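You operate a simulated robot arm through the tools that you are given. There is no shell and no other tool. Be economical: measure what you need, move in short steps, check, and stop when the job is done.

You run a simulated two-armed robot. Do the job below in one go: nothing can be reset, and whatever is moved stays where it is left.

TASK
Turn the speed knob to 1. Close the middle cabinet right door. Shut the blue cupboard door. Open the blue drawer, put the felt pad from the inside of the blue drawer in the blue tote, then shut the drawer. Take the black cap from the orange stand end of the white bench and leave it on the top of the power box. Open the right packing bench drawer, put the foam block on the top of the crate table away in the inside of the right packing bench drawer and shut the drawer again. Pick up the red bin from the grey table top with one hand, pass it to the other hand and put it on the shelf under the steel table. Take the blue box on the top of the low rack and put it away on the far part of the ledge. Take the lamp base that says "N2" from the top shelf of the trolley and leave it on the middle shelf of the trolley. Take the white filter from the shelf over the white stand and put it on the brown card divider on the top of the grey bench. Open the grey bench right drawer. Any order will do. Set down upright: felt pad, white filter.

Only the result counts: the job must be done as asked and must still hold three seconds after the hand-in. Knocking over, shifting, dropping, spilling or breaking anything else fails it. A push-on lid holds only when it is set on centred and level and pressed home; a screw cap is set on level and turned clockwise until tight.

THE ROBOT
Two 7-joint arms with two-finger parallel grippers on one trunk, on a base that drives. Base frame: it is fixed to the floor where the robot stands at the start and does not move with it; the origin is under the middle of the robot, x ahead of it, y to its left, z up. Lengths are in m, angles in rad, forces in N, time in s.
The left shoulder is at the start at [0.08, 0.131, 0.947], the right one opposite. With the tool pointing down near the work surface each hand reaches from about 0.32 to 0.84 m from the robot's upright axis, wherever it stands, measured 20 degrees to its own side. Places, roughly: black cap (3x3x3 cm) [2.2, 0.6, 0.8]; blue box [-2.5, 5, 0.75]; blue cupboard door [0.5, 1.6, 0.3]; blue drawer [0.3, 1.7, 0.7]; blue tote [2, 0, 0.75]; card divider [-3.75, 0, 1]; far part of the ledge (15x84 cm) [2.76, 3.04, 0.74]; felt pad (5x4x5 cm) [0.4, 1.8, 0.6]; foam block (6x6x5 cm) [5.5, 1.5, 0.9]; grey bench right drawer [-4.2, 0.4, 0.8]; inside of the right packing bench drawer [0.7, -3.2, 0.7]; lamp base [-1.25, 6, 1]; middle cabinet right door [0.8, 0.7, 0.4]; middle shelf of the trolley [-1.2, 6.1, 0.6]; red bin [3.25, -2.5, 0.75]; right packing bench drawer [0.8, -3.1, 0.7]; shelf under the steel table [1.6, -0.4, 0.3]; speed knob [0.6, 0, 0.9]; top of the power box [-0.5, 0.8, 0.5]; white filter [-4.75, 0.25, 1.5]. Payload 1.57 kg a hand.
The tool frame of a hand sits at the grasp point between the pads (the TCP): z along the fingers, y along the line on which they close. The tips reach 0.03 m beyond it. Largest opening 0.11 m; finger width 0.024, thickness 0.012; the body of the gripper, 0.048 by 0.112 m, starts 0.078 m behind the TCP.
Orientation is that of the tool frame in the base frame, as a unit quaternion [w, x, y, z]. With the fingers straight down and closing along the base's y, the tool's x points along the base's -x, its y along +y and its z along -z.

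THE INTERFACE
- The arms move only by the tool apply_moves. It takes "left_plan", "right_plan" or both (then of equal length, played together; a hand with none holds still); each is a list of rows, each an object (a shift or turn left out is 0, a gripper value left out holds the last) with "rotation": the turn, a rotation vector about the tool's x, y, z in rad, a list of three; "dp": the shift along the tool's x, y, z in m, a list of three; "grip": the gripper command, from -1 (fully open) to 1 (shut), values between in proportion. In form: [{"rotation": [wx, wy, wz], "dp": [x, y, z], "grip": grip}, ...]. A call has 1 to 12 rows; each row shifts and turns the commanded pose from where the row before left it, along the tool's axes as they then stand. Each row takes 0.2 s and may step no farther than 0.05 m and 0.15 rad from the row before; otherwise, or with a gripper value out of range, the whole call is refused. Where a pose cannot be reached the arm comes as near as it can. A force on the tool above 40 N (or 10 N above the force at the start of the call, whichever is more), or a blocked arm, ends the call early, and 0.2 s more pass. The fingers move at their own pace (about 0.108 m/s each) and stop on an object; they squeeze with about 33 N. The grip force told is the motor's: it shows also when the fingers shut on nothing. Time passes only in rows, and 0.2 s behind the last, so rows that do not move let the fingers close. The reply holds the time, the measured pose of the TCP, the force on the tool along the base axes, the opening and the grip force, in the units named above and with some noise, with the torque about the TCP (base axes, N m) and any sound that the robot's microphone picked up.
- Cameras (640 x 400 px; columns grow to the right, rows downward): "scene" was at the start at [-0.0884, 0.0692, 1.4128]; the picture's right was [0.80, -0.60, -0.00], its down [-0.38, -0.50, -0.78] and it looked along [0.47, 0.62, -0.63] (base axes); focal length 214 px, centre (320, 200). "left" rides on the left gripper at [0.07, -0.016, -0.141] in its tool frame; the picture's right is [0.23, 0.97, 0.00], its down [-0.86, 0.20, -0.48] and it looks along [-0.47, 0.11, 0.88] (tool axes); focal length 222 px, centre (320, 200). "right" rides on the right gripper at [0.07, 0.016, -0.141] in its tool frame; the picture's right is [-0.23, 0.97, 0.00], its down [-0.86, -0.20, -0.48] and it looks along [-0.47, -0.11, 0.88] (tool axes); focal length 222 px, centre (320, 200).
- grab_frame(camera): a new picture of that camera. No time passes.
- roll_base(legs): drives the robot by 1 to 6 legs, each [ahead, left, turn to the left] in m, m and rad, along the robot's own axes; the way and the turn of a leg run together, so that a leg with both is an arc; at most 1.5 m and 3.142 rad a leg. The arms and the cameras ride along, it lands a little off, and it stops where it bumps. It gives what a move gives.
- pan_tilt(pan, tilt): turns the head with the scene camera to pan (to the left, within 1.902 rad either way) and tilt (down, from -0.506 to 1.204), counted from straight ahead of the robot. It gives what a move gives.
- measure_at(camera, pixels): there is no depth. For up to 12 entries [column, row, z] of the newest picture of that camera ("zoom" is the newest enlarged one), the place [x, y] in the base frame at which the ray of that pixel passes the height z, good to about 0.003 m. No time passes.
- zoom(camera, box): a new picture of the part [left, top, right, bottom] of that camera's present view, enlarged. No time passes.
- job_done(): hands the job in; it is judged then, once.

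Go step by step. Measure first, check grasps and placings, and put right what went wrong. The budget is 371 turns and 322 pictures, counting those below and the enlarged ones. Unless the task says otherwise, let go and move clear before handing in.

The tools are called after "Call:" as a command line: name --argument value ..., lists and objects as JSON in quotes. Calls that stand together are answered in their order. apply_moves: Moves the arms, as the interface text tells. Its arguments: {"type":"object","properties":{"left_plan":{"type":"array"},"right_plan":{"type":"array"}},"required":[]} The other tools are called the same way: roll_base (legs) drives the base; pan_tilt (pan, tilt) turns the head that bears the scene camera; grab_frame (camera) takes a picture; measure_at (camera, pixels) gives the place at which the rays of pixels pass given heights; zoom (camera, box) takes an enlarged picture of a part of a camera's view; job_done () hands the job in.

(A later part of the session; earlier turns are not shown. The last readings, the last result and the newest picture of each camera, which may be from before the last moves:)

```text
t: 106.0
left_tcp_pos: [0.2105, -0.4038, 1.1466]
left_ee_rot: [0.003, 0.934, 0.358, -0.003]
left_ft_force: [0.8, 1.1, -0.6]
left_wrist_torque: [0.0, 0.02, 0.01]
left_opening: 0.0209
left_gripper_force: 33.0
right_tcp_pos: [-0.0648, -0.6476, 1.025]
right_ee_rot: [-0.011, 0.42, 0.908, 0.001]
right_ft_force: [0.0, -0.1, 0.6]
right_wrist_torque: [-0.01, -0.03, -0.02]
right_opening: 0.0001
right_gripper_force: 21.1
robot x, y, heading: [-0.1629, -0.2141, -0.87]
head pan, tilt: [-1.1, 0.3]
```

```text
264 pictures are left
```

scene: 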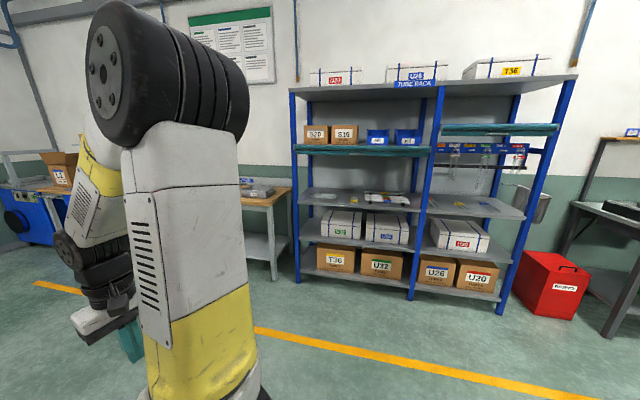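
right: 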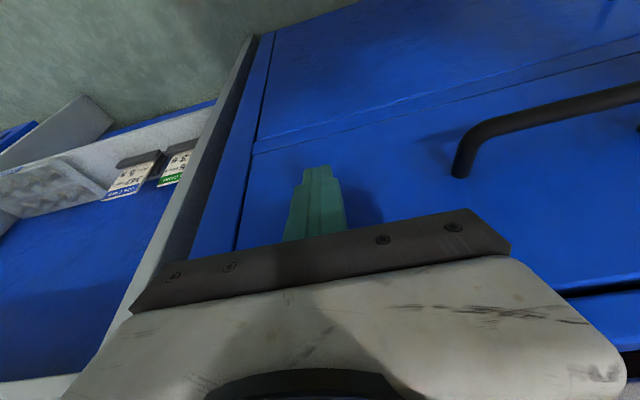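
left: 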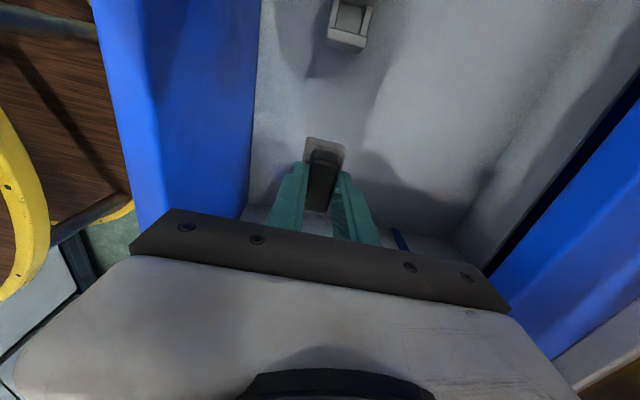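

Call:
pan_tilt --pan 0.45 --tilt 0.45

Call:
grab_frame --camera "scene"

Call:
zoom --camera "scene" --box '[240, 60, 480, 210]'

```text
t: 107.7
left_tcp_pos: [0.2108, -0.4043, 1.1463]
left_ee_rot: [0.001, 0.934, 0.358, -0.003]
left_ft_force: [-0.8, -0.3, -0.3]
left_wrist_torque: [0.02, -0.02, -0.05]
left_opening: 0.0212
left_gripper_force: 33.1
right_tcp_pos: [-0.0654, -0.6479, 1.0251]
right_ee_rot: [-0.012, 0.42, 0.907, 0.002]
right_ft_force: [1.3, 0.2, -1.0]
right_wrist_torque: [-0.02, 0.02, -0.02]
right_opening: 0.0
right_gripper_force: 20.8
robot x, y, heading: [-0.1659, -0.2146, -0.863]
head pan, tilt: [0.45, 0.45]
```

```text
263 pictures are left
```

scene: 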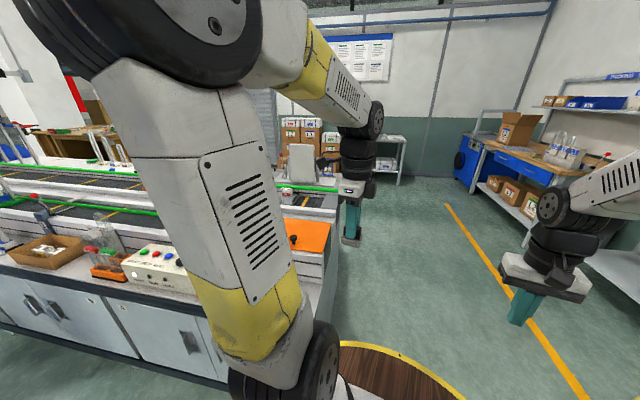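

```text
2.67 times, centred on (360, 135) of scene
```

zoom: 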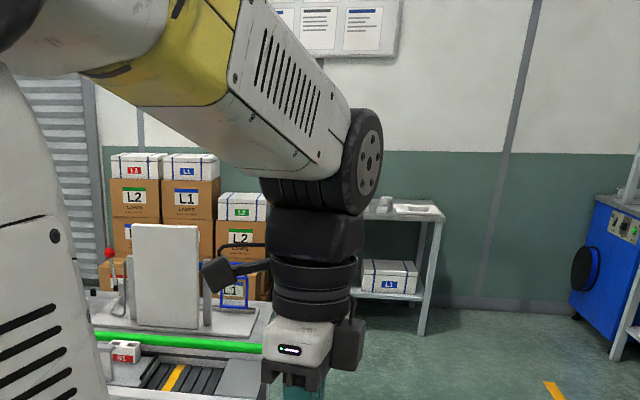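

Call:
measure_at --camera "zoom" --pixels '[[425, 335, 0.0], [443, 215, 0.8], [258, 310, 0.85], [570, 290, 0.0], [390, 295, 0.3]]'

Call:
measure_at --camera "scene" --pixels '[[330, 222, 0.85], [337, 210, 0.85], [322, 320, 0.0], [332, 260, 0.4], [445, 205, 0.0], [590, 395, 0.0]]'

```text
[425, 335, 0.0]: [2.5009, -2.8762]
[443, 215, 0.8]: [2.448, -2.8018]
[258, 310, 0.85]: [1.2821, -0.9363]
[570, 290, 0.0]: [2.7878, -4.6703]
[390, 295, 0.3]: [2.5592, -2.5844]
```

```text
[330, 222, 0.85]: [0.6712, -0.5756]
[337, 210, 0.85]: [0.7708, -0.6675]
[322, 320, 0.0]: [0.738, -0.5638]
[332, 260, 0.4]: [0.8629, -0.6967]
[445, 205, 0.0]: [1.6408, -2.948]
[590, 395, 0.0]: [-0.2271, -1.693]
```

The conveyor's near end is around along≈−0.05. I'll drive around it to the other side, then look.

Call:
roll_base --legs '[[0.544, -0.187, 0], [0.78, 0.26, 0], [0.78, 0.26, 0]]'

Call:
pan_tilt --pan 1.5 --tilt 0.4

Call:
grab_frame --camera "scene"

Call:
pan_tilt --pan 0.0 --tilt 0.3

Call:
grab_frame --camera "scene"

```text
t: 118.8
left_tcp_pos: [1.8057, -1.8007, 1.1473]
left_ee_rot: [0.002, 0.934, 0.357, -0.003]
left_ft_force: [0.2, 0.4, -0.2]
left_wrist_torque: [-0.02, 0.06, 0.01]
left_opening: 0.0209
left_gripper_force: 32.9
right_tcp_pos: [1.5287, -2.0449, 1.0253]
right_ee_rot: [-0.011, 0.421, 0.907, 0.002]
right_ft_force: [0.0, 0.2, 0.1]
right_wrist_torque: [0.02, 0.0, 0.01]
right_opening: 0.0003
right_gripper_force: 21.1
robot x, y, heading: [1.4327, -1.6105, -0.877]
head pan, tilt: [0.45, 0.45]
```

```text
t: 120.2
left_tcp_pos: [1.8076, -1.8002, 1.1465]
left_ee_rot: [0.002, 0.934, 0.356, -0.004]
left_ft_force: [0.2, 0.2, -1.2]
left_wrist_torque: [-0.01, 0.01, -0.01]
left_opening: 0.0209
left_gripper_force: 33.2
right_tcp_pos: [1.5278, -2.0427, 1.0247]
right_ee_rot: [-0.012, 0.421, 0.907, 0.001]
right_ft_force: [0.9, -1.0, -0.8]
right_wrist_torque: [-0.01, 0.01, 0.01]
right_opening: 0.0001
right_gripper_force: 22.0
robot x, y, heading: [1.4297, -1.6083, -0.867]
head pan, tilt: [1.499, 0.4]
```

```text
261 pictures are left
```

scene: 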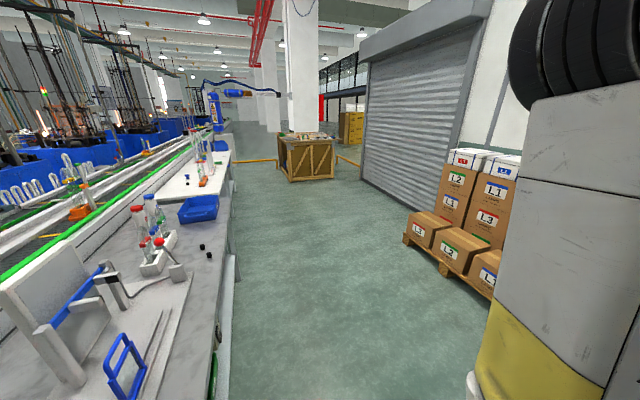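

```text
t: 121.8
left_tcp_pos: [1.8059, -1.8001, 1.146]
left_ee_rot: [0.002, 0.934, 0.357, -0.003]
left_ft_force: [0.0, 0.1, -0.6]
left_wrist_torque: [-0.01, -0.02, -0.02]
left_opening: 0.0209
left_gripper_force: 33.2
right_tcp_pos: [1.5281, -2.0434, 1.0244]
right_ee_rot: [-0.012, 0.421, 0.907, 0.002]
right_ft_force: [0.7, -0.3, -0.7]
right_wrist_torque: [0.02, -0.01, 0.03]
right_opening: 0.0001
right_gripper_force: 21.3
robot x, y, heading: [1.4312, -1.6083, -0.867]
head pan, tilt: [0.0, 0.3]
```

```text
260 pictures are left
```

scene: 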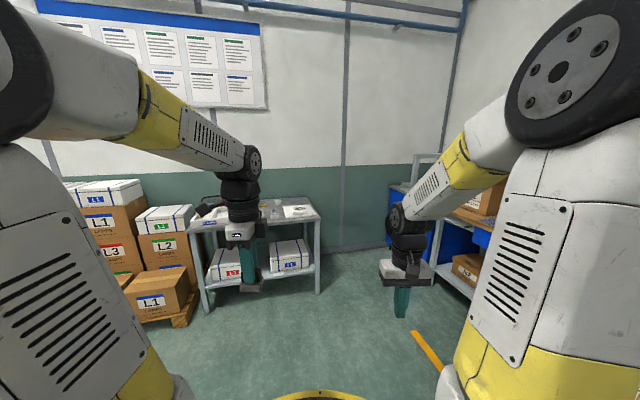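

Call:
pan_tilt --pan 1.5 --tilt 0.4

Call:
grab_frame --camera "scene"

Call:
zoom --camera "scene" --box '[80, 130, 320, 280]'

Call:
measure_at --camera "scene" --pixels '[[220, 320, 0.78], [228, 240, 0.78], [183, 224, 0.74], [213, 217, 0.74], [230, 150, 0.78], [243, 282, 0.0], [405, 245, 0.0], [465, 375, 0.0], [280, 182, 0.0], [336, 180, 0.0]]'

```text
t: 123.3
left_tcp_pos: [1.8062, -1.8002, 1.1463]
left_ee_rot: [0.002, 0.934, 0.356, -0.003]
left_ft_force: [-0.2, -0.5, -1.0]
left_wrist_torque: [-0.02, -0.02, 0.03]
left_opening: 0.021
left_gripper_force: 33.6
right_tcp_pos: [1.5275, -2.0425, 1.0246]
right_ee_rot: [-0.011, 0.421, 0.907, 0.001]
right_ft_force: [0.2, 1.1, 0.5]
right_wrist_torque: [0.01, 0.07, 0.02]
right_opening: 0.0001
right_gripper_force: 21.3
robot x, y, heading: [1.4299, -1.6097, -0.868]
head pan, tilt: [1.499, 0.4]
```

```text
259 pictures are left
```

scene: 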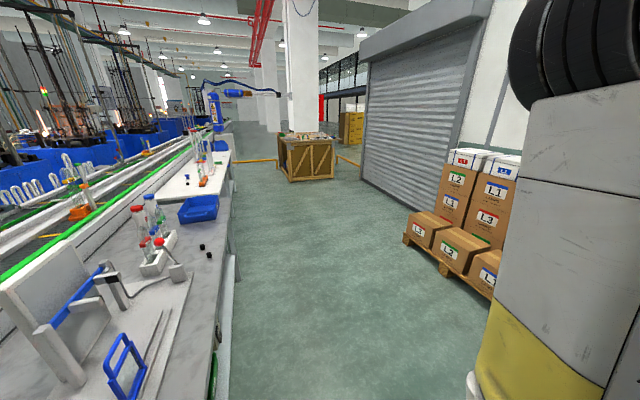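

```text
2.67 times, centred on (200, 205) of scene
```

zoom: 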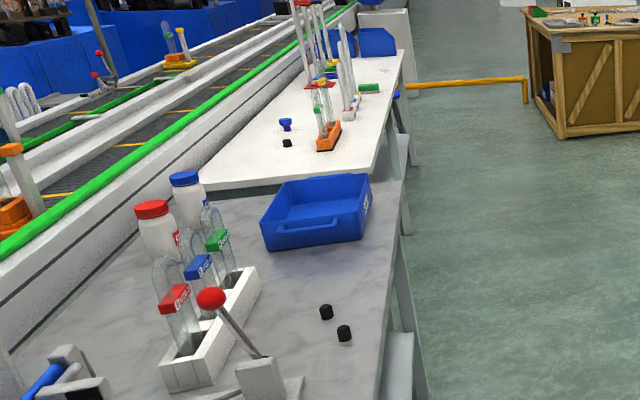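

```text
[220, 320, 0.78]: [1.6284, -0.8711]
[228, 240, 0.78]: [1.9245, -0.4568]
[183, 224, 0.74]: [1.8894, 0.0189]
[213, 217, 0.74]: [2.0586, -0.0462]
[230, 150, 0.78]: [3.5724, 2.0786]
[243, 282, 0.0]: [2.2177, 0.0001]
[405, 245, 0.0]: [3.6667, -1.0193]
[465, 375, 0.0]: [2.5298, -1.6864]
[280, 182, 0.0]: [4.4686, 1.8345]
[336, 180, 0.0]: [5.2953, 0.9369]
```

The blue tote is on the steel table near (2.0, 0), with the table edge at offset 1.83. The black cap by the orange stand is on the white bench beyond. I'll raise the right hand, drive alongside, and turn to face the table.

Call:
apply_moves --right_plan '[{"dp": [0, 0, -0.05]}, {"dp": [0, 0, -0.05]}, {"dp": [0, 0, -0.05], "grip": -0.5}]'

Call:
roll_base --legs '[[0.12, 0, 0], [-0.225, 0.87, 0], [-0.225, 0.87, 0], [0, 0, 3.0], [0, 0, 0.384]]'

Call:
pan_tilt --pan 0.0 --tilt 0.7

Call:
grab_frame --camera "scene"

Call:
grab_frame --camera "left"

```text
t: 124.2
left_tcp_pos: [1.8064, -1.8002, 1.1469]
left_ee_rot: [0.002, 0.934, 0.357, -0.003]
left_ft_force: [-0.5, -0.2, -0.7]
left_wrist_torque: [0.0, 0.02, -0.02]
left_opening: 0.021
left_gripper_force: 32.8
right_tcp_pos: [1.5302, -2.0434, 1.1771]
right_ee_rot: [-0.013, 0.421, 0.907, 0.001]
right_ft_force: [0.6, -0.7, 0.0]
right_wrist_torque: [0.02, 0.0, -0.04]
right_opening: 0.0794
right_gripper_force: 0.3
robot x, y, heading: [1.4299, -1.6112, -0.869]
head pan, tilt: [1.499, 0.4]
```

```text
t: 142.1
left_tcp_pos: [2.1442, -0.1297, 1.1465]
left_ee_rot: [0.002, -0.443, 0.896, 0.002]
left_ft_force: [0.1, -0.1, -0.3]
left_wrist_torque: [0.0, 0.0, -0.02]
left_opening: 0.021
left_gripper_force: 33.3
right_tcp_pos: [2.3683, 0.1603, 1.1759]
right_ee_rot: [0.001, 0.942, -0.334, 0.012]
right_ft_force: [-0.2, 0.5, -0.7]
right_wrist_torque: [0.01, 0.04, 0.01]
right_opening: 0.0826
right_gripper_force: 0.1
robot x, y, heading: [2.5487, -0.2457, 2.459]
head pan, tilt: [1.499, 0.4]
```

```text
t: 143.7
left_tcp_pos: [2.1443, -0.1295, 1.147]
left_ee_rot: [0.002, -0.443, 0.896, 0.003]
left_ft_force: [-0.3, -0.7, -1.1]
left_wrist_torque: [-0.01, 0.01, -0.06]
left_opening: 0.021
left_gripper_force: 33.2
right_tcp_pos: [2.3681, 0.161, 1.1761]
right_ee_rot: [0.001, 0.942, -0.334, 0.011]
right_ft_force: [-0.7, 1.1, 1.2]
right_wrist_torque: [-0.01, 0.02, 0.0]
right_opening: 0.0825
right_gripper_force: 0.1
robot x, y, heading: [2.5491, -0.2478, 2.459]
head pan, tilt: [0.0, 0.7]
```

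```text
257 pictures are left
```

scene: 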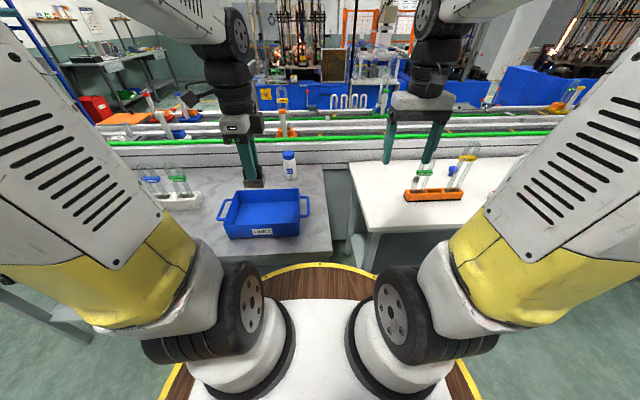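

```text
256 pictures are left
```

left: 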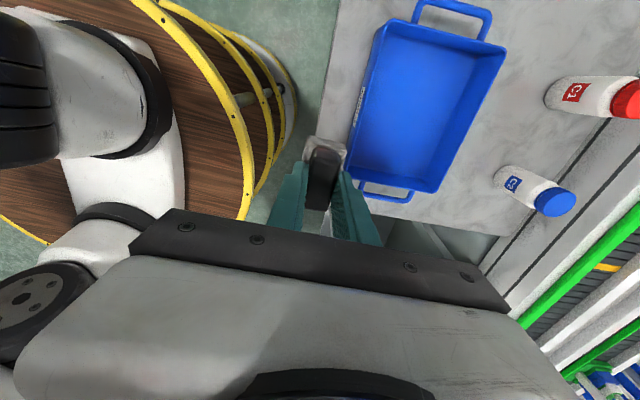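

Call:
zoom --camera "scene" --box '[200, 160, 340, 250]'

Call:
measure_at --camera "left" --pixels '[[437, 190, 0.75], [437, 190, 0.8], [437, 190, 0.85], [420, 110, 0.75], [385, 22, 0.82], [505, 48, 0.82]]'

```text
4.44 times, centred on (270, 205) of scene
```

zoom: 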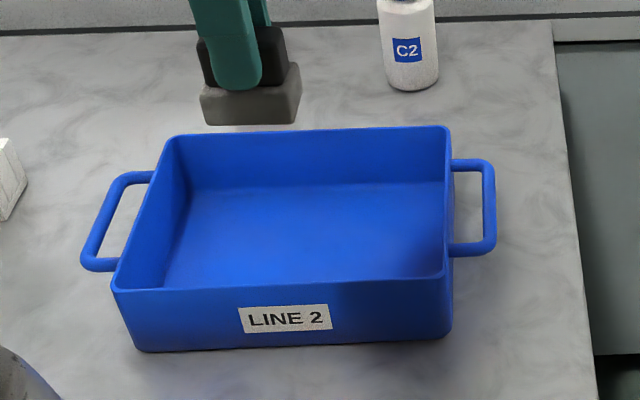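

```text
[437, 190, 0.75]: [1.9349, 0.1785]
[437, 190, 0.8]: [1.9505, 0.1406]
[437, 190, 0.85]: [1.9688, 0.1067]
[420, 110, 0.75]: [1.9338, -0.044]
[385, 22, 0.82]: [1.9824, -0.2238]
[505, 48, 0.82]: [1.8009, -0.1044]
```

Call:
measure_at --camera "zoom" --pixels '[[447, 128, 0.75], [447, 128, 0.8], [447, 128, 0.85], [446, 280, 0.8], [113, 287, 0.8], [170, 138, 0.8], [300, 245, 0.72], [300, 245, 0.75], [140, 350, 0.75], [452, 335, 0.72], [452, 335, 0.75]]'

```text
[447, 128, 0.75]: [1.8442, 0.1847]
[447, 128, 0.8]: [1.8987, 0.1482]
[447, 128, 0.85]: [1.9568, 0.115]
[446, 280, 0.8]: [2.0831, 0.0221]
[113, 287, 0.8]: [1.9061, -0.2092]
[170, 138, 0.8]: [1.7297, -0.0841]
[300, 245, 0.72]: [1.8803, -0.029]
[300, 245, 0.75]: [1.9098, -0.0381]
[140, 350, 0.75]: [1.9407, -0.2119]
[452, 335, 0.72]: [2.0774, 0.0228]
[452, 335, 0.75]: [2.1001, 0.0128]
```

Call:
zoom --camera "left" --box '[300, 0, 540, 210]'

```text
1.90 times, centred on (420, 105) of left
```

zoom: 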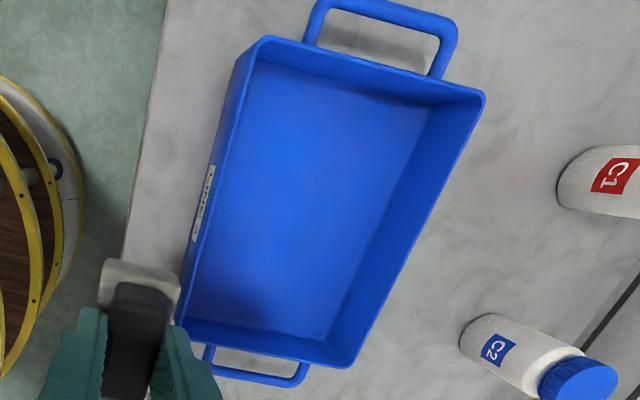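

Call:
measure_at --camera "zoom" --pixels '[[265, 40, 0.8], [484, 95, 0.8], [350, 365, 0.8], [177, 318, 0.8], [265, 40, 0.85], [484, 95, 0.85], [350, 365, 0.85], [177, 318, 0.85], [300, 200, 0.75]]'

```text
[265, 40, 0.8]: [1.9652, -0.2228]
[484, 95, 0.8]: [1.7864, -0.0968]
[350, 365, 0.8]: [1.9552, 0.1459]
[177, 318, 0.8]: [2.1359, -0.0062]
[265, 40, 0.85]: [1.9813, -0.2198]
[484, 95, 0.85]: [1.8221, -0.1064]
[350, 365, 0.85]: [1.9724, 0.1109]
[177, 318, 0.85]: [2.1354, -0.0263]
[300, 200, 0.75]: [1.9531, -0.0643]
```

Both cameras agree with a tote rim at z≈0.86 and centre (1.977, −0.065). I'll move the pad over the centre and lower it.

Call:
apply_moves --left_plan '[{"dp": [0.0125, 0.043, 0]}, {"dp": [0.0125, 0.043, 0]}, {"dp": [0.0125, 0.043, 0]}, {"dp": [0.0125, 0.043, 0]}, {"dp": [0, 0, 0.05]}, {"dp": [0, 0, 0.05]}, {"dp": [0, 0, 0.05]}, {"dp": [0, 0, 0.05]}, {"dp": [0, 0, 0.05]}]'

Call:
grab_frame --camera "left"

Call:
zoom --camera "scene" --box '[200, 160, 340, 250]'

```text
t: 145.7
left_tcp_pos: [1.9769, -0.0634, 0.8973]
left_ee_rot: [0.002, -0.443, 0.897, 0.003]
left_ft_force: [1.2, -0.2, -0.5]
left_wrist_torque: [0.05, 0.04, -0.02]
left_opening: 0.0209
left_gripper_force: 33.3
right_tcp_pos: [2.3689, 0.1614, 1.1753]
right_ee_rot: [0.001, 0.942, -0.334, 0.011]
right_ft_force: [0.5, 0.3, 0.8]
right_wrist_torque: [0.02, 0.01, 0.0]
right_opening: 0.0824
right_gripper_force: 0.0
robot x, y, heading: [2.5498, -0.2486, 2.461]
head pan, tilt: [0.0, 0.7]
```

```text
253 pictures are left
```

left: 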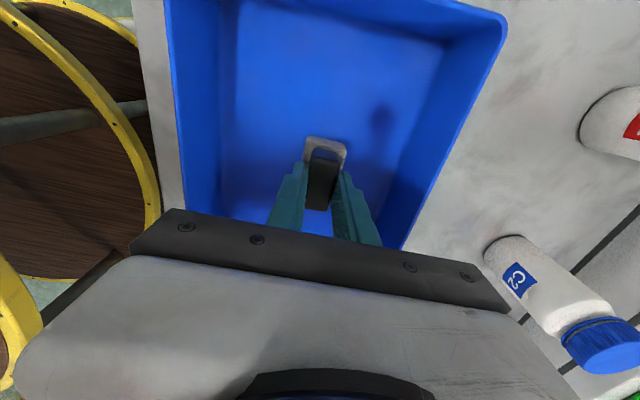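

```text
4.44 times, centred on (270, 205) of scene
```

zoom: 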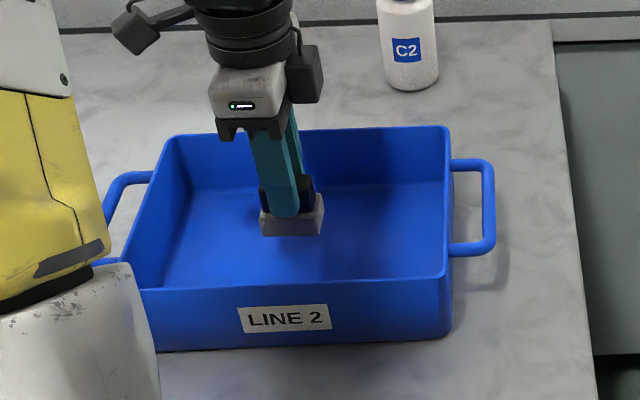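

The pad is over the tote floor. I'll lower in small steps and watch the force.

Call:
apply_moves --left_plan '[{"dp": [0, 0, 0.02]}, {"dp": [0, 0, 0.015]}, {"dp": [0, 0, 0.005]}, {"dp": [0, 0, 0.005]}]'

Call:
zoom --camera "scene" --box '[200, 160, 340, 250]'

```text
t: 146.5
left_tcp_pos: [1.9782, -0.0634, 0.8624]
left_ee_rot: [0.002, -0.442, 0.897, 0.003]
left_ft_force: [6.1, -2.3, 15.7]
left_wrist_torque: [0.0, -0.36, -0.04]
left_opening: 0.0211
left_gripper_force: 32.7
right_tcp_pos: [2.3695, 0.1596, 1.1754]
right_ee_rot: [0.0, 0.943, -0.334, 0.012]
right_ft_force: [-0.2, 0.4, 0.3]
right_wrist_torque: [0.02, 0.0, 0.02]
right_opening: 0.0825
right_gripper_force: 0.0
robot x, y, heading: [2.5515, -0.2518, 2.459]
head pan, tilt: [0.0, 0.7]
stopped in row 3 (left hand): the force on the tool passed its limit at 50 N (the readings are from after the stop); the commanded pose is now the measured one
```

```text
4.44 times, centred on (270, 205) of scene
```

zoom: 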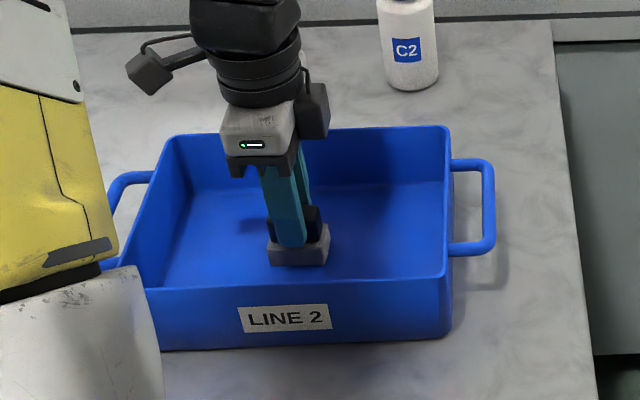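

It has touched down (TCP z 0.862). I'll release and rise.

Call:
apply_moves --left_plan '[{"grip": 0.3}, {"grip": 0.1}, {"dp": [0, 0, -0.04]}, {"dp": [0, 0, -0.05]}, {"dp": [0, 0, -0.05]}, {"dp": [0, 0, -0.05]}, {"dp": [0, 0, -0.05]}, {"dp": [0, 0, -0.05]}]'

Call:
grab_frame --camera "scene"

Call:
grab_frame --camera "right"

```text
t: 148.3
left_tcp_pos: [1.975, -0.0653, 1.151]
left_ee_rot: [0.001, -0.443, 0.897, 0.003]
left_ft_force: [-0.9, 0.1, -0.4]
left_wrist_torque: [0.0, 0.0, -0.02]
left_opening: 0.0492
left_gripper_force: 0.0
right_tcp_pos: [2.369, 0.1613, 1.176]
right_ee_rot: [0.0, 0.943, -0.332, 0.012]
right_ft_force: [1.0, -0.2, 0.3]
right_wrist_torque: [0.0, -0.05, -0.02]
right_opening: 0.0827
right_gripper_force: 0.0
robot x, y, heading: [2.5481, -0.2483, 2.461]
head pan, tilt: [0.0, 0.7]
```

```text
250 pictures are left
```

scene: 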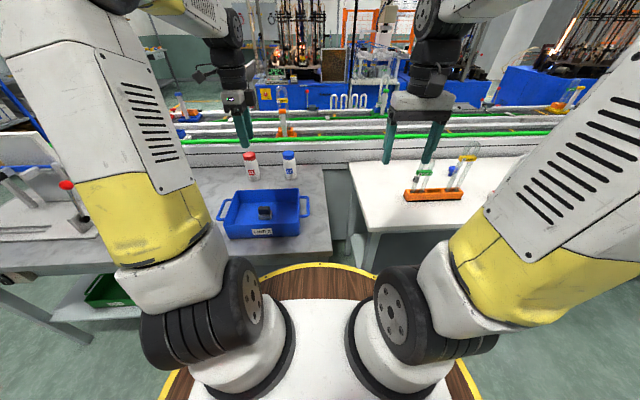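

```text
249 pictures are left
```

right: 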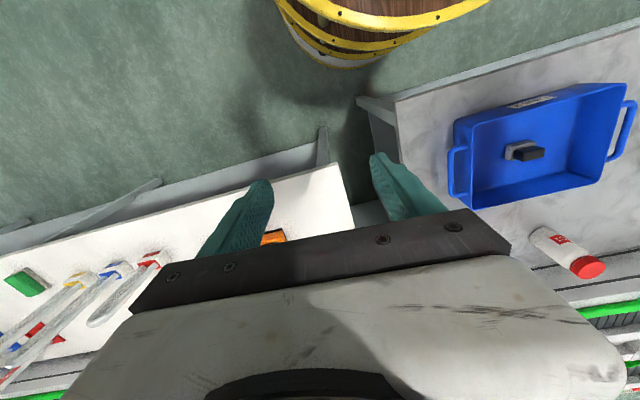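

The pad stands upright in the tote. I'll pull the left hand back and shift right towards the black cap.

Call:
apply_moves --left_plan '[{"dp": [0, -0.045, 0]}, {"dp": [0, -0.045, 0]}, {"dp": [0, -0.045, 0]}, {"dp": [0, -0.045, 0]}]'

Call:
roll_base --legs '[[0.03, -0.45, 0.05]]'

Call:
grab_frame --camera "scene"

Call:
grab_frame --camera "right"

```text
t: 149.3
left_tcp_pos: [2.1216, -0.1739, 1.1503]
left_ee_rot: [0.0, -0.442, 0.897, 0.002]
left_ft_force: [-1.0, -0.3, 0.6]
left_wrist_torque: [-0.05, -0.01, -0.01]
left_opening: 0.0496
left_gripper_force: 0.1
right_tcp_pos: [2.3684, 0.1613, 1.1762]
right_ee_rot: [0.0, 0.943, -0.334, 0.013]
right_ft_force: [-0.3, -0.4, -0.4]
right_wrist_torque: [-0.09, -0.04, 0.01]
right_opening: 0.0826
right_gripper_force: 0.1
robot x, y, heading: [2.5481, -0.2481, 2.461]
head pan, tilt: [0.0, 0.7]
```

```text
t: 152.0
left_tcp_pos: [2.3643, 0.1731, 1.1524]
left_ee_rot: [0.002, -0.466, 0.885, 0.003]
left_ft_force: [-0.6, 0.0, 0.1]
left_wrist_torque: [0.01, 0.01, 0.0]
left_opening: 0.0497
left_gripper_force: 0.0
right_tcp_pos: [2.5943, 0.5204, 1.1753]
right_ee_rot: [0.0, 0.951, -0.309, 0.012]
right_ft_force: [0.1, -0.6, -0.4]
right_wrist_torque: [-0.01, 0.01, -0.02]
right_opening: 0.0823
right_gripper_force: 0.0
robot x, y, heading: [2.8004, 0.1228, 2.509]
head pan, tilt: [0.0, 0.7]
```

```text
248 pictures are left
```

scene: 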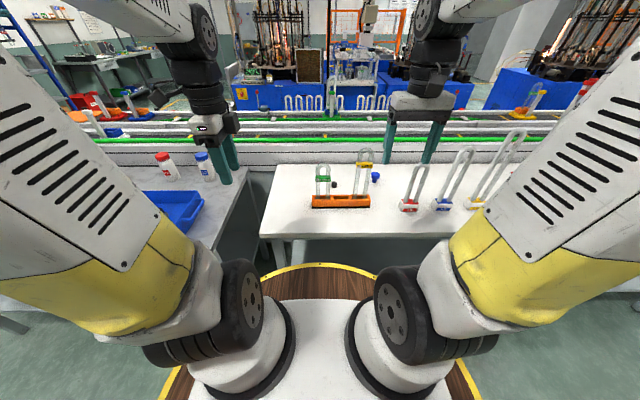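

```text
247 pictures are left
```

right: 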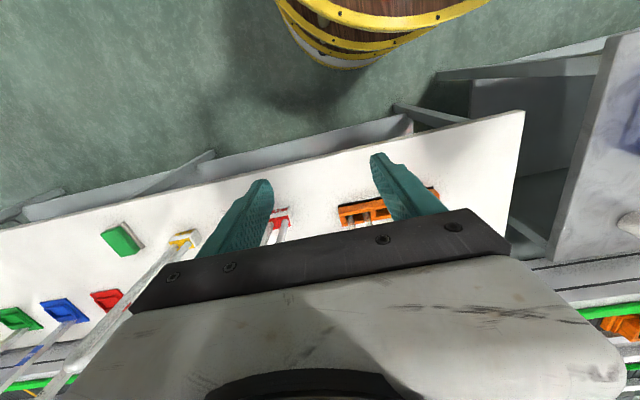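

Call:
zoom --camera "scene" --box '[280, 130, 420, 220]'

```text
4.44 times, centred on (350, 175) of scene
```

zoom: 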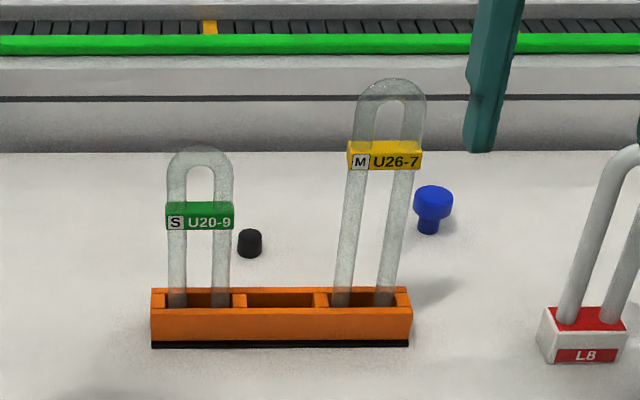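

Call:
measure_at --camera "zoom" --pixels '[[250, 235, 0.78], [250, 235, 0.81], [250, 256, 0.78], [152, 340, 0.78], [410, 340, 0.78], [178, 305, 0.8], [222, 305, 0.8], [343, 305, 0.8], [384, 303, 0.8], [432, 232, 0.78], [152, 345, 0.77], [390, 85, 0.95]]'

```text
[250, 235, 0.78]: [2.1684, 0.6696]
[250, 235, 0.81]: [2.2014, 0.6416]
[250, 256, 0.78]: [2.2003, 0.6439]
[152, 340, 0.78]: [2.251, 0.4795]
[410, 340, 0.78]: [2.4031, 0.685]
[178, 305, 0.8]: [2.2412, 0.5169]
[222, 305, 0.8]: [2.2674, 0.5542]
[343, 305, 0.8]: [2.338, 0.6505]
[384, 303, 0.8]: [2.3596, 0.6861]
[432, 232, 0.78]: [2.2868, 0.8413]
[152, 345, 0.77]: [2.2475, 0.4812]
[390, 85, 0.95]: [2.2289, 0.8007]
```

The cap sits behind the orange stand near (2.20, 0.643), between the tubes. I'll shift the base left slightly so the right arm comes straight in.

Call:
roll_base --legs '[[0, 0.1, 0]]'

Call:
zoom --camera "scene" --box '[280, 130, 440, 230]'

```text
t: 153.1
left_tcp_pos: [2.3029, 0.0898, 1.151]
left_ee_rot: [0.002, -0.466, 0.885, 0.004]
left_ft_force: [-0.2, 0.0, 0.2]
left_wrist_torque: [-0.02, 0.01, 0.01]
left_opening: 0.0497
left_gripper_force: 0.1
right_tcp_pos: [2.5336, 0.438, 1.1757]
right_ee_rot: [0.0, 0.951, -0.309, 0.011]
right_ft_force: [0.3, 0.9, 0.2]
right_wrist_torque: [0.0, 0.01, -0.01]
right_opening: 0.0825
right_gripper_force: 0.1
robot x, y, heading: [2.7371, 0.0376, 2.508]
head pan, tilt: [0.0, 0.7]
```

```text
4.00 times, centred on (360, 180) of scene
```

zoom: 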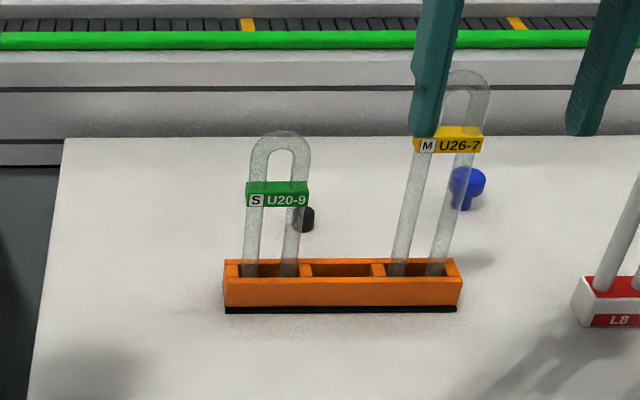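

Call:
apply_moves --right_plan '[{"dp": [-0.03, 0.03, 0], "grip": 0}, {"dp": [-0.045, 0, 0]}, {"dp": [-0.045, 0, 0]}, {"dp": [-0.045, 0, 0]}, {"dp": [-0.045, 0, 0]}, {"dp": [-0.045, 0, 0]}, {"dp": [-0.045, 0, 0]}, {"dp": [-0.045, 0, 0]}, {"dp": [-0.025, 0, 0]}]'

Call:
grab_frame --camera "right"

Call:
grab_frame --camera "scene"

```text
t: 155.1
left_tcp_pos: [2.3036, 0.0909, 1.1501]
left_ee_rot: [0.002, -0.465, 0.885, 0.002]
left_ft_force: [-1.0, 0.2, -0.1]
left_wrist_torque: [-0.02, -0.07, -0.02]
left_opening: 0.0496
left_gripper_force: 0.1
right_tcp_pos: [2.2306, 0.6202, 1.1647]
right_ee_rot: [-0.002, 0.951, -0.31, 0.012]
right_ft_force: [-0.7, 1.2, -1.2]
right_wrist_torque: [-0.04, -0.07, -0.01]
right_opening: 0.0551
right_gripper_force: 0.1
right hand out of reach, approached as far as the arm can: row 9
robot x, y, heading: [2.7341, 0.0345, 2.504]
head pan, tilt: [0.0, 0.7]
```

```text
244 pictures are left
```

right: 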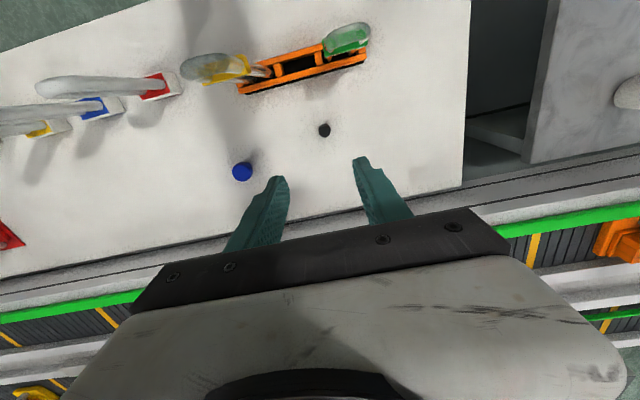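

```text
243 pictures are left
```

scene: 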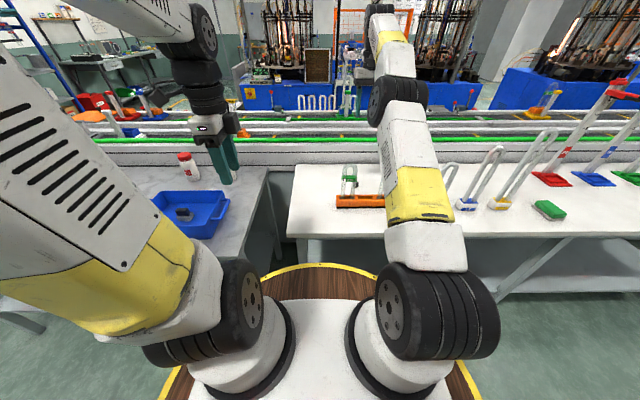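

Call:
measure_at --camera "right" --pixels '[[324, 128, 0.78], [324, 128, 0.81], [324, 128, 0.85], [285, 95, 0.82], [200, 65, 1.05], [345, 40, 0.95]]'

Call:
measure_at --camera "scene" --pixels '[[287, 236, 0.78], [620, 236, 0.78], [287, 243, 0.75]]'

Call:
zoom --camera "scene" --box '[280, 150, 440, 250]'

```text
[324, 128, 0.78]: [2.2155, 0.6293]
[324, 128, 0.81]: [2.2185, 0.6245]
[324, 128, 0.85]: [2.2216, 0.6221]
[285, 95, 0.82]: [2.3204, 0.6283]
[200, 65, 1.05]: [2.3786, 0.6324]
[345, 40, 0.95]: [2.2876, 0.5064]
```

```text
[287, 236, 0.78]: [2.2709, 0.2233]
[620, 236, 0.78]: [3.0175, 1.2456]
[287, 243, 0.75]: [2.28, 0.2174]
```

```text
4.00 times, centred on (360, 200) of scene
```

zoom: 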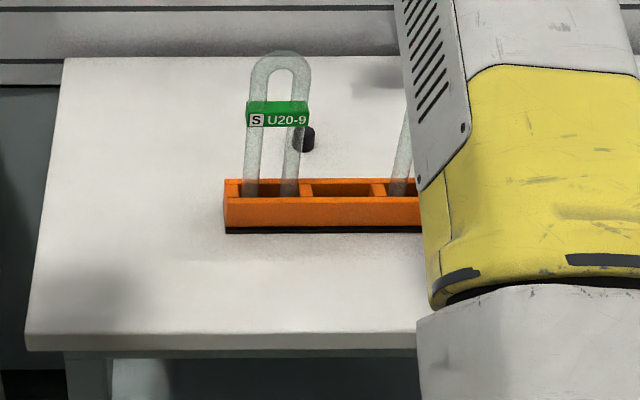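

The cap top triangulates to (2.220, 0.624, 0.827). I'll drive 0.09 m closer so the elbow stays high.

Call:
apply_moves --right_plan '[{"dp": [0.04, 0, 0]}, {"dp": [0.04, 0, 0]}, {"dp": [0.01, 0, 0]}]'

Call:
roll_base --legs '[[0.09, 0, 0]]'

Call:
zoom --camera "right" --box '[200, 20, 440, 220]'

```text
t: 155.9
left_tcp_pos: [2.3055, 0.0897, 1.1501]
left_ee_rot: [0.002, -0.466, 0.885, 0.003]
left_ft_force: [-0.2, -0.7, 0.1]
left_wrist_torque: [0.0, 0.0, 0.0]
left_opening: 0.0493
left_gripper_force: 0.1
right_tcp_pos: [2.3053, 0.5663, 1.1678]
right_ee_rot: [0.0, 0.951, -0.31, 0.011]
right_ft_force: [-0.7, 0.9, 0.5]
right_wrist_torque: [0.0, -0.01, 0.0]
right_opening: 0.0548
right_gripper_force: 0.2
robot x, y, heading: [2.7375, 0.0376, 2.51]
head pan, tilt: [0.0, 0.7]
```

```text
t: 157.0
left_tcp_pos: [2.231, 0.1431, 1.1497]
left_ee_rot: [0.002, -0.466, 0.885, 0.002]
left_ft_force: [0.0, 0.0, -0.1]
left_wrist_torque: [0.01, 0.0, -0.03]
left_opening: 0.0493
left_gripper_force: 0.0
right_tcp_pos: [2.231, 0.6195, 1.1698]
right_ee_rot: [0.0, 0.951, -0.309, 0.012]
right_ft_force: [0.0, -0.5, 0.2]
right_wrist_torque: [-0.02, 0.04, 0.0]
right_opening: 0.0549
right_gripper_force: 0.0
robot x, y, heading: [2.6611, 0.0922, 2.509]
head pan, tilt: [0.0, 0.7]
```

```text
2.00 times, centred on (320, 120) of right
```

zoom: 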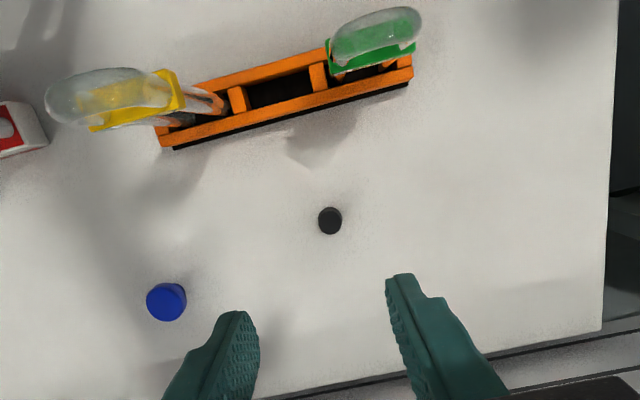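

Call:
measure_at --camera "zoom" --pixels '[[330, 217, 0.827], [330, 217, 0.81], [318, 217, 0.827], [342, 217, 0.827]]'

```text
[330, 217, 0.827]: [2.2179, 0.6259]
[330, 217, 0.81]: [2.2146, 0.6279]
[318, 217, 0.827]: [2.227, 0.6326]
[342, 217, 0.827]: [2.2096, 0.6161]
```

Call:
apply_moves --right_plan '[{"dp": [-0.0143, 0.0024, 0.04]}, {"dp": [0, 0, 0.05]}, {"dp": [0, 0, 0.05]}, {"dp": [0, 0, 0.05]}, {"dp": [0, 0, 0.05]}, {"dp": [0, 0, 0.04]}]'

Call:
grab_frame --camera "right"

Call:
grab_frame --camera "scene"

```text
t: 158.4
left_tcp_pos: [2.2319, 0.1433, 1.1506]
left_ee_rot: [0.002, -0.467, 0.884, 0.004]
left_ft_force: [0.5, -0.3, 0.7]
left_wrist_torque: [0.02, 0.0, 0.04]
left_opening: 0.0494
left_gripper_force: 0.0
right_tcp_pos: [2.2249, 0.6222, 0.8873]
right_ee_rot: [0.0, 0.951, -0.309, 0.012]
right_ft_force: [0.4, -0.6, -0.5]
right_wrist_torque: [-0.01, 0.03, 0.0]
right_opening: 0.0553
right_gripper_force: 0.1
robot x, y, heading: [2.6596, 0.0913, 2.513]
head pan, tilt: [0.0, 0.7]
```

```text
240 pictures are left
```

right: 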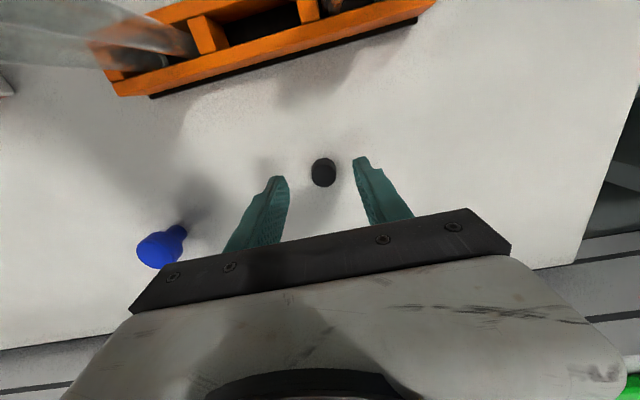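

```text
239 pictures are left
```

scene: 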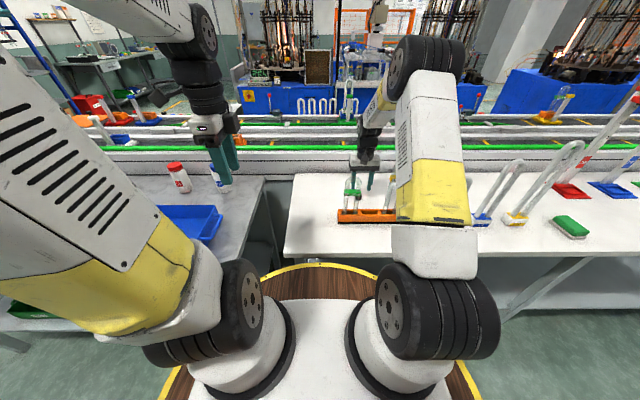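

Call:
apply_moves --right_plan '[{"dp": [-0.007, 0, 0.02]}, {"dp": [0, 0, 0.02]}, {"dp": [0, 0, 0.012]}, {"grip": 1}, {"grip": 1}, {"grip": 1}]'

Call:
grab_frame --camera "right"

```text
t: 159.8
left_tcp_pos: [2.2315, 0.1429, 1.1512]
left_ee_rot: [0.0, -0.467, 0.884, 0.003]
left_ft_force: [0.5, 0.3, -0.2]
left_wrist_torque: [0.02, 0.0, -0.01]
left_opening: 0.0497
left_gripper_force: 0.0
right_tcp_pos: [2.2191, 0.6277, 0.8356]
right_ee_rot: [0.001, 0.951, -0.308, 0.012]
right_ft_force: [-0.3, -0.1, 0.5]
right_wrist_torque: [0.01, -0.01, -0.01]
right_opening: 0.0242
right_gripper_force: 33.0
robot x, y, heading: [2.6625, 0.0954, 2.508]
head pan, tilt: [0.0, 0.7]
```

```text
238 pictures are left
```

right: 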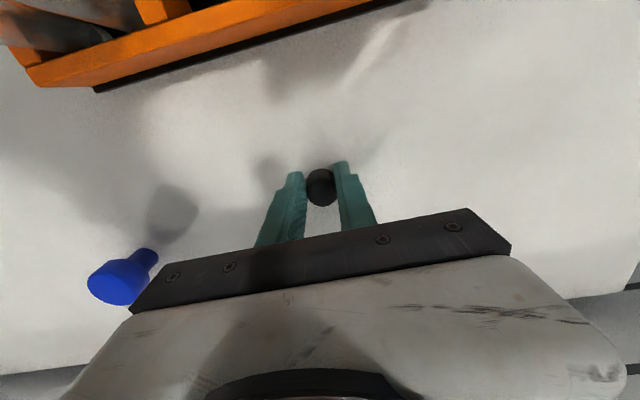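

The cap is gripped (24 mm). I'll lift it straight up, retract, and look towards the crate table.

Call:
apply_moves --right_plan '[{"dp": [0, 0, -0.03]}, {"dp": [0, 0, -0.05]}, {"dp": [0, 0, -0.05]}, {"dp": [0, 0, -0.05]}, {"dp": [0, 0, -0.05]}, {"dp": [0, 0, -0.05]}, {"dp": [0, 0, -0.05]}, {"dp": [0.045, 0, -0.01]}, {"dp": [0.045, 0, -0.01]}, {"dp": [0.045, 0, -0.01]}, {"dp": [0.045, 0, 0]}, {"dp": [0.03, 0, 0]}]'

Call:
roll_base --legs '[[-0.25, 0, 0], [0, 0, -1.5]]'

Call:
pan_tilt --pan -0.6 --tilt 0.4

Call:
grab_frame --camera "scene"

```text
t: 162.4
left_tcp_pos: [2.2308, 0.1436, 1.1505]
left_ee_rot: [0.002, -0.466, 0.885, 0.003]
left_ft_force: [-0.5, 1.3, 0.0]
left_wrist_torque: [0.0, -0.04, 0.0]
left_opening: 0.0494
left_gripper_force: 0.0
right_tcp_pos: [2.381, 0.5074, 1.2006]
right_ee_rot: [0.0, 0.951, -0.308, 0.011]
right_ft_force: [-0.4, -0.4, -0.6]
right_wrist_torque: [-0.01, -0.05, 0.0]
right_opening: 0.0242
right_gripper_force: 32.9
robot x, y, heading: [2.6628, 0.0926, 2.51]
head pan, tilt: [0.0, 0.7]
```

```text
t: 167.8
left_tcp_pos: [2.8715, 0.3805, 1.15]
left_ee_rot: [0.003, 0.248, 0.969, 0.001]
left_ft_force: [-0.1, 0.7, -0.5]
left_wrist_torque: [-0.02, 0.03, 0.01]
left_opening: 0.0496
left_gripper_force: 0.1
right_tcp_pos: [3.2483, 0.267, 1.2014]
right_ee_rot: [-0.008, -0.498, 0.867, -0.009]
right_ft_force: [-0.1, -0.3, 0.0]
right_wrist_torque: [-0.01, 0.01, 0.01]
right_opening: 0.0238
right_gripper_force: 33.0
robot x, y, heading: [2.8629, -0.0593, 1.04]
head pan, tilt: [0.0, 0.7]
```

```text
t: 168.8
left_tcp_pos: [2.871, 0.3801, 1.1504]
left_ee_rot: [0.004, 0.248, 0.969, 0.001]
left_ft_force: [-0.6, 0.2, -0.7]
left_wrist_torque: [-0.02, -0.02, 0.0]
left_opening: 0.0494
left_gripper_force: 0.0
right_tcp_pos: [3.2477, 0.2671, 1.2011]
right_ee_rot: [-0.008, -0.497, 0.867, -0.009]
right_ft_force: [0.2, 0.3, -0.2]
right_wrist_torque: [0.01, -0.03, 0.01]
right_opening: 0.0239
right_gripper_force: 33.7
robot x, y, heading: [2.8607, -0.0558, 1.039]
head pan, tilt: [-0.6, 0.4]
```

```text
237 pictures are left
```

scene: 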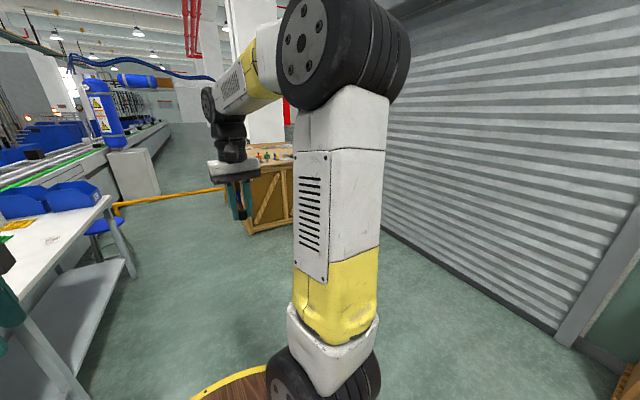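

Call:
roll_base --legs '[[0.6, -0.48, 0], [0.6, -0.48, -0.3]]'

Call:
pan_tilt --pan 0.0 --tilt 0.5

Call:
grab_frame --camera "scene"

```text
t: 176.7
left_tcp_pos: [4.4624, 0.7799, 1.1512]
left_ee_rot: [0.003, 0.392, 0.92, 0.0]
left_ft_force: [-0.8, -0.4, 0.4]
left_wrist_torque: [-0.02, 0.03, 0.02]
left_opening: 0.0495
left_gripper_force: 0.1
right_tcp_pos: [4.7897, 0.5602, 1.2011]
right_ee_rot: [-0.009, -0.361, 0.933, -0.008]
right_ft_force: [0.2, 0.2, -0.5]
right_wrist_torque: [-0.01, -0.02, 0.01]
right_opening: 0.024
right_gripper_force: 33.0
robot x, y, heading: [4.3253, 0.3726, 0.734]
head pan, tilt: [-0.6, 0.4]
```

```text
t: 177.7
left_tcp_pos: [4.464, 0.7821, 1.1501]
left_ee_rot: [0.003, 0.392, 0.92, 0.0]
left_ft_force: [0.0, -0.7, -0.2]
left_wrist_torque: [-0.03, 0.01, -0.01]
left_opening: 0.0493
left_gripper_force: 0.0
right_tcp_pos: [4.7901, 0.5619, 1.2006]
right_ee_rot: [-0.008, -0.36, 0.933, -0.007]
right_ft_force: [0.6, -0.2, -0.9]
right_wrist_torque: [0.01, -0.01, -0.01]
right_opening: 0.0239
right_gripper_force: 33.5
robot x, y, heading: [4.3285, 0.3715, 0.734]
head pan, tilt: [0.0, 0.499]
```

```text
236 pictures are left
```

scene: 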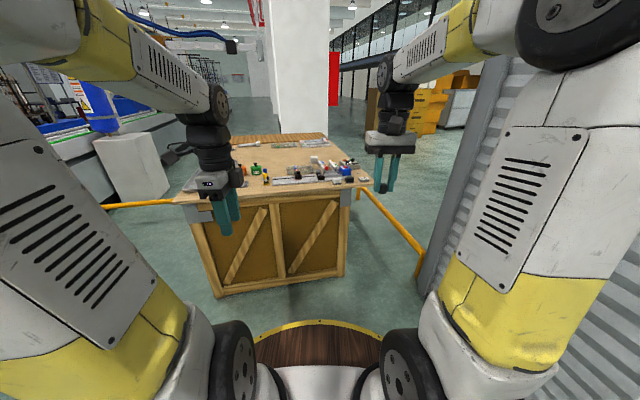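

Call:
zoom --camera "scene" --box '[170, 120, 390, 220]'

Call:
grab_frame --camera "right"

Call:
measure_at --camera "scene" --pixels '[[217, 297, 0.0], [343, 274, 0.0], [176, 203, 0.85], [373, 180, 0.85], [325, 134, 0.85], [230, 140, 0.85], [120, 206, 0.35], [415, 250, 0.35], [415, 275, 0.0]]'

```text
2.91 times, centred on (280, 170) of scene
```

zoom: 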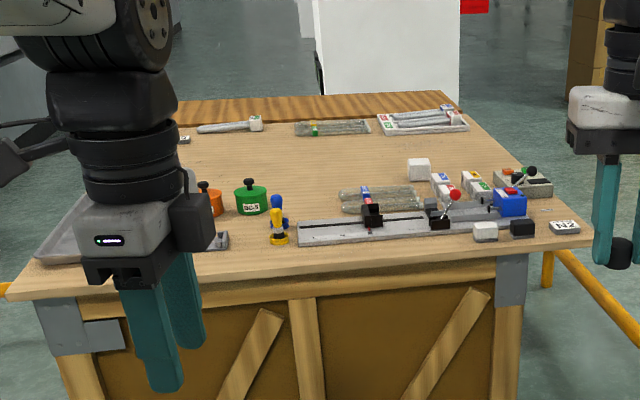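

```text
234 pictures are left
```

right: 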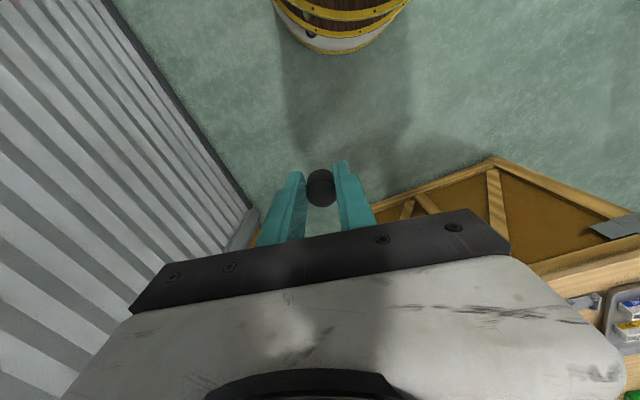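

```text
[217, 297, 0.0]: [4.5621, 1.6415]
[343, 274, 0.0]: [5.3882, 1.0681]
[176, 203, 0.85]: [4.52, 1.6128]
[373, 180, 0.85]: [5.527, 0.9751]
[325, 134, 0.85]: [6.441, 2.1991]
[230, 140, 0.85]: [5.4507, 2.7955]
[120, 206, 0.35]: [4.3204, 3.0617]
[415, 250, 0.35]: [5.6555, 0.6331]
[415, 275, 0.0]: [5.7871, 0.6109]
```

Call:
measure_at --camera "zoom" --pixels '[[419, 160, 0.9], [419, 178, 0.85], [419, 160, 0.88], [280, 240, 0.85], [525, 200, 0.85], [440, 190, 0.85], [410, 205, 0.85], [540, 175, 0.85]]'

Call:
zoom --camera "scene" --box '[270, 140, 370, 200]'

```text
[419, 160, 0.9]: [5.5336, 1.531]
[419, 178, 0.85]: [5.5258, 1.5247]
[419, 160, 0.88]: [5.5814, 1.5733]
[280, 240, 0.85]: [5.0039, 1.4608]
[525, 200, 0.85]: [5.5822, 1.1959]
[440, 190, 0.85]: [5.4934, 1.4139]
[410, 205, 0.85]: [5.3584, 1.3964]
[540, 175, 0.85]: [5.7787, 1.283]
```

```text
6.40 times, centred on (320, 170) of scene
```

zoom: 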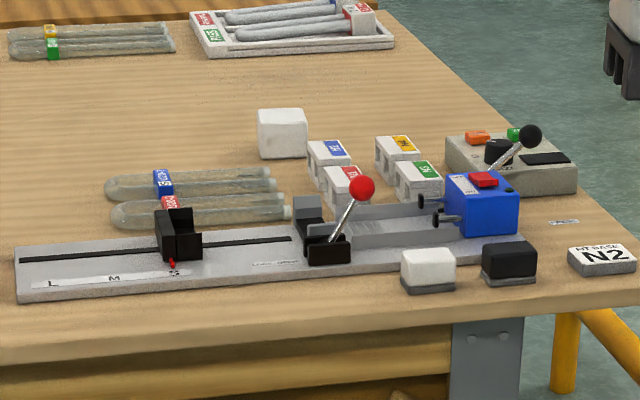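

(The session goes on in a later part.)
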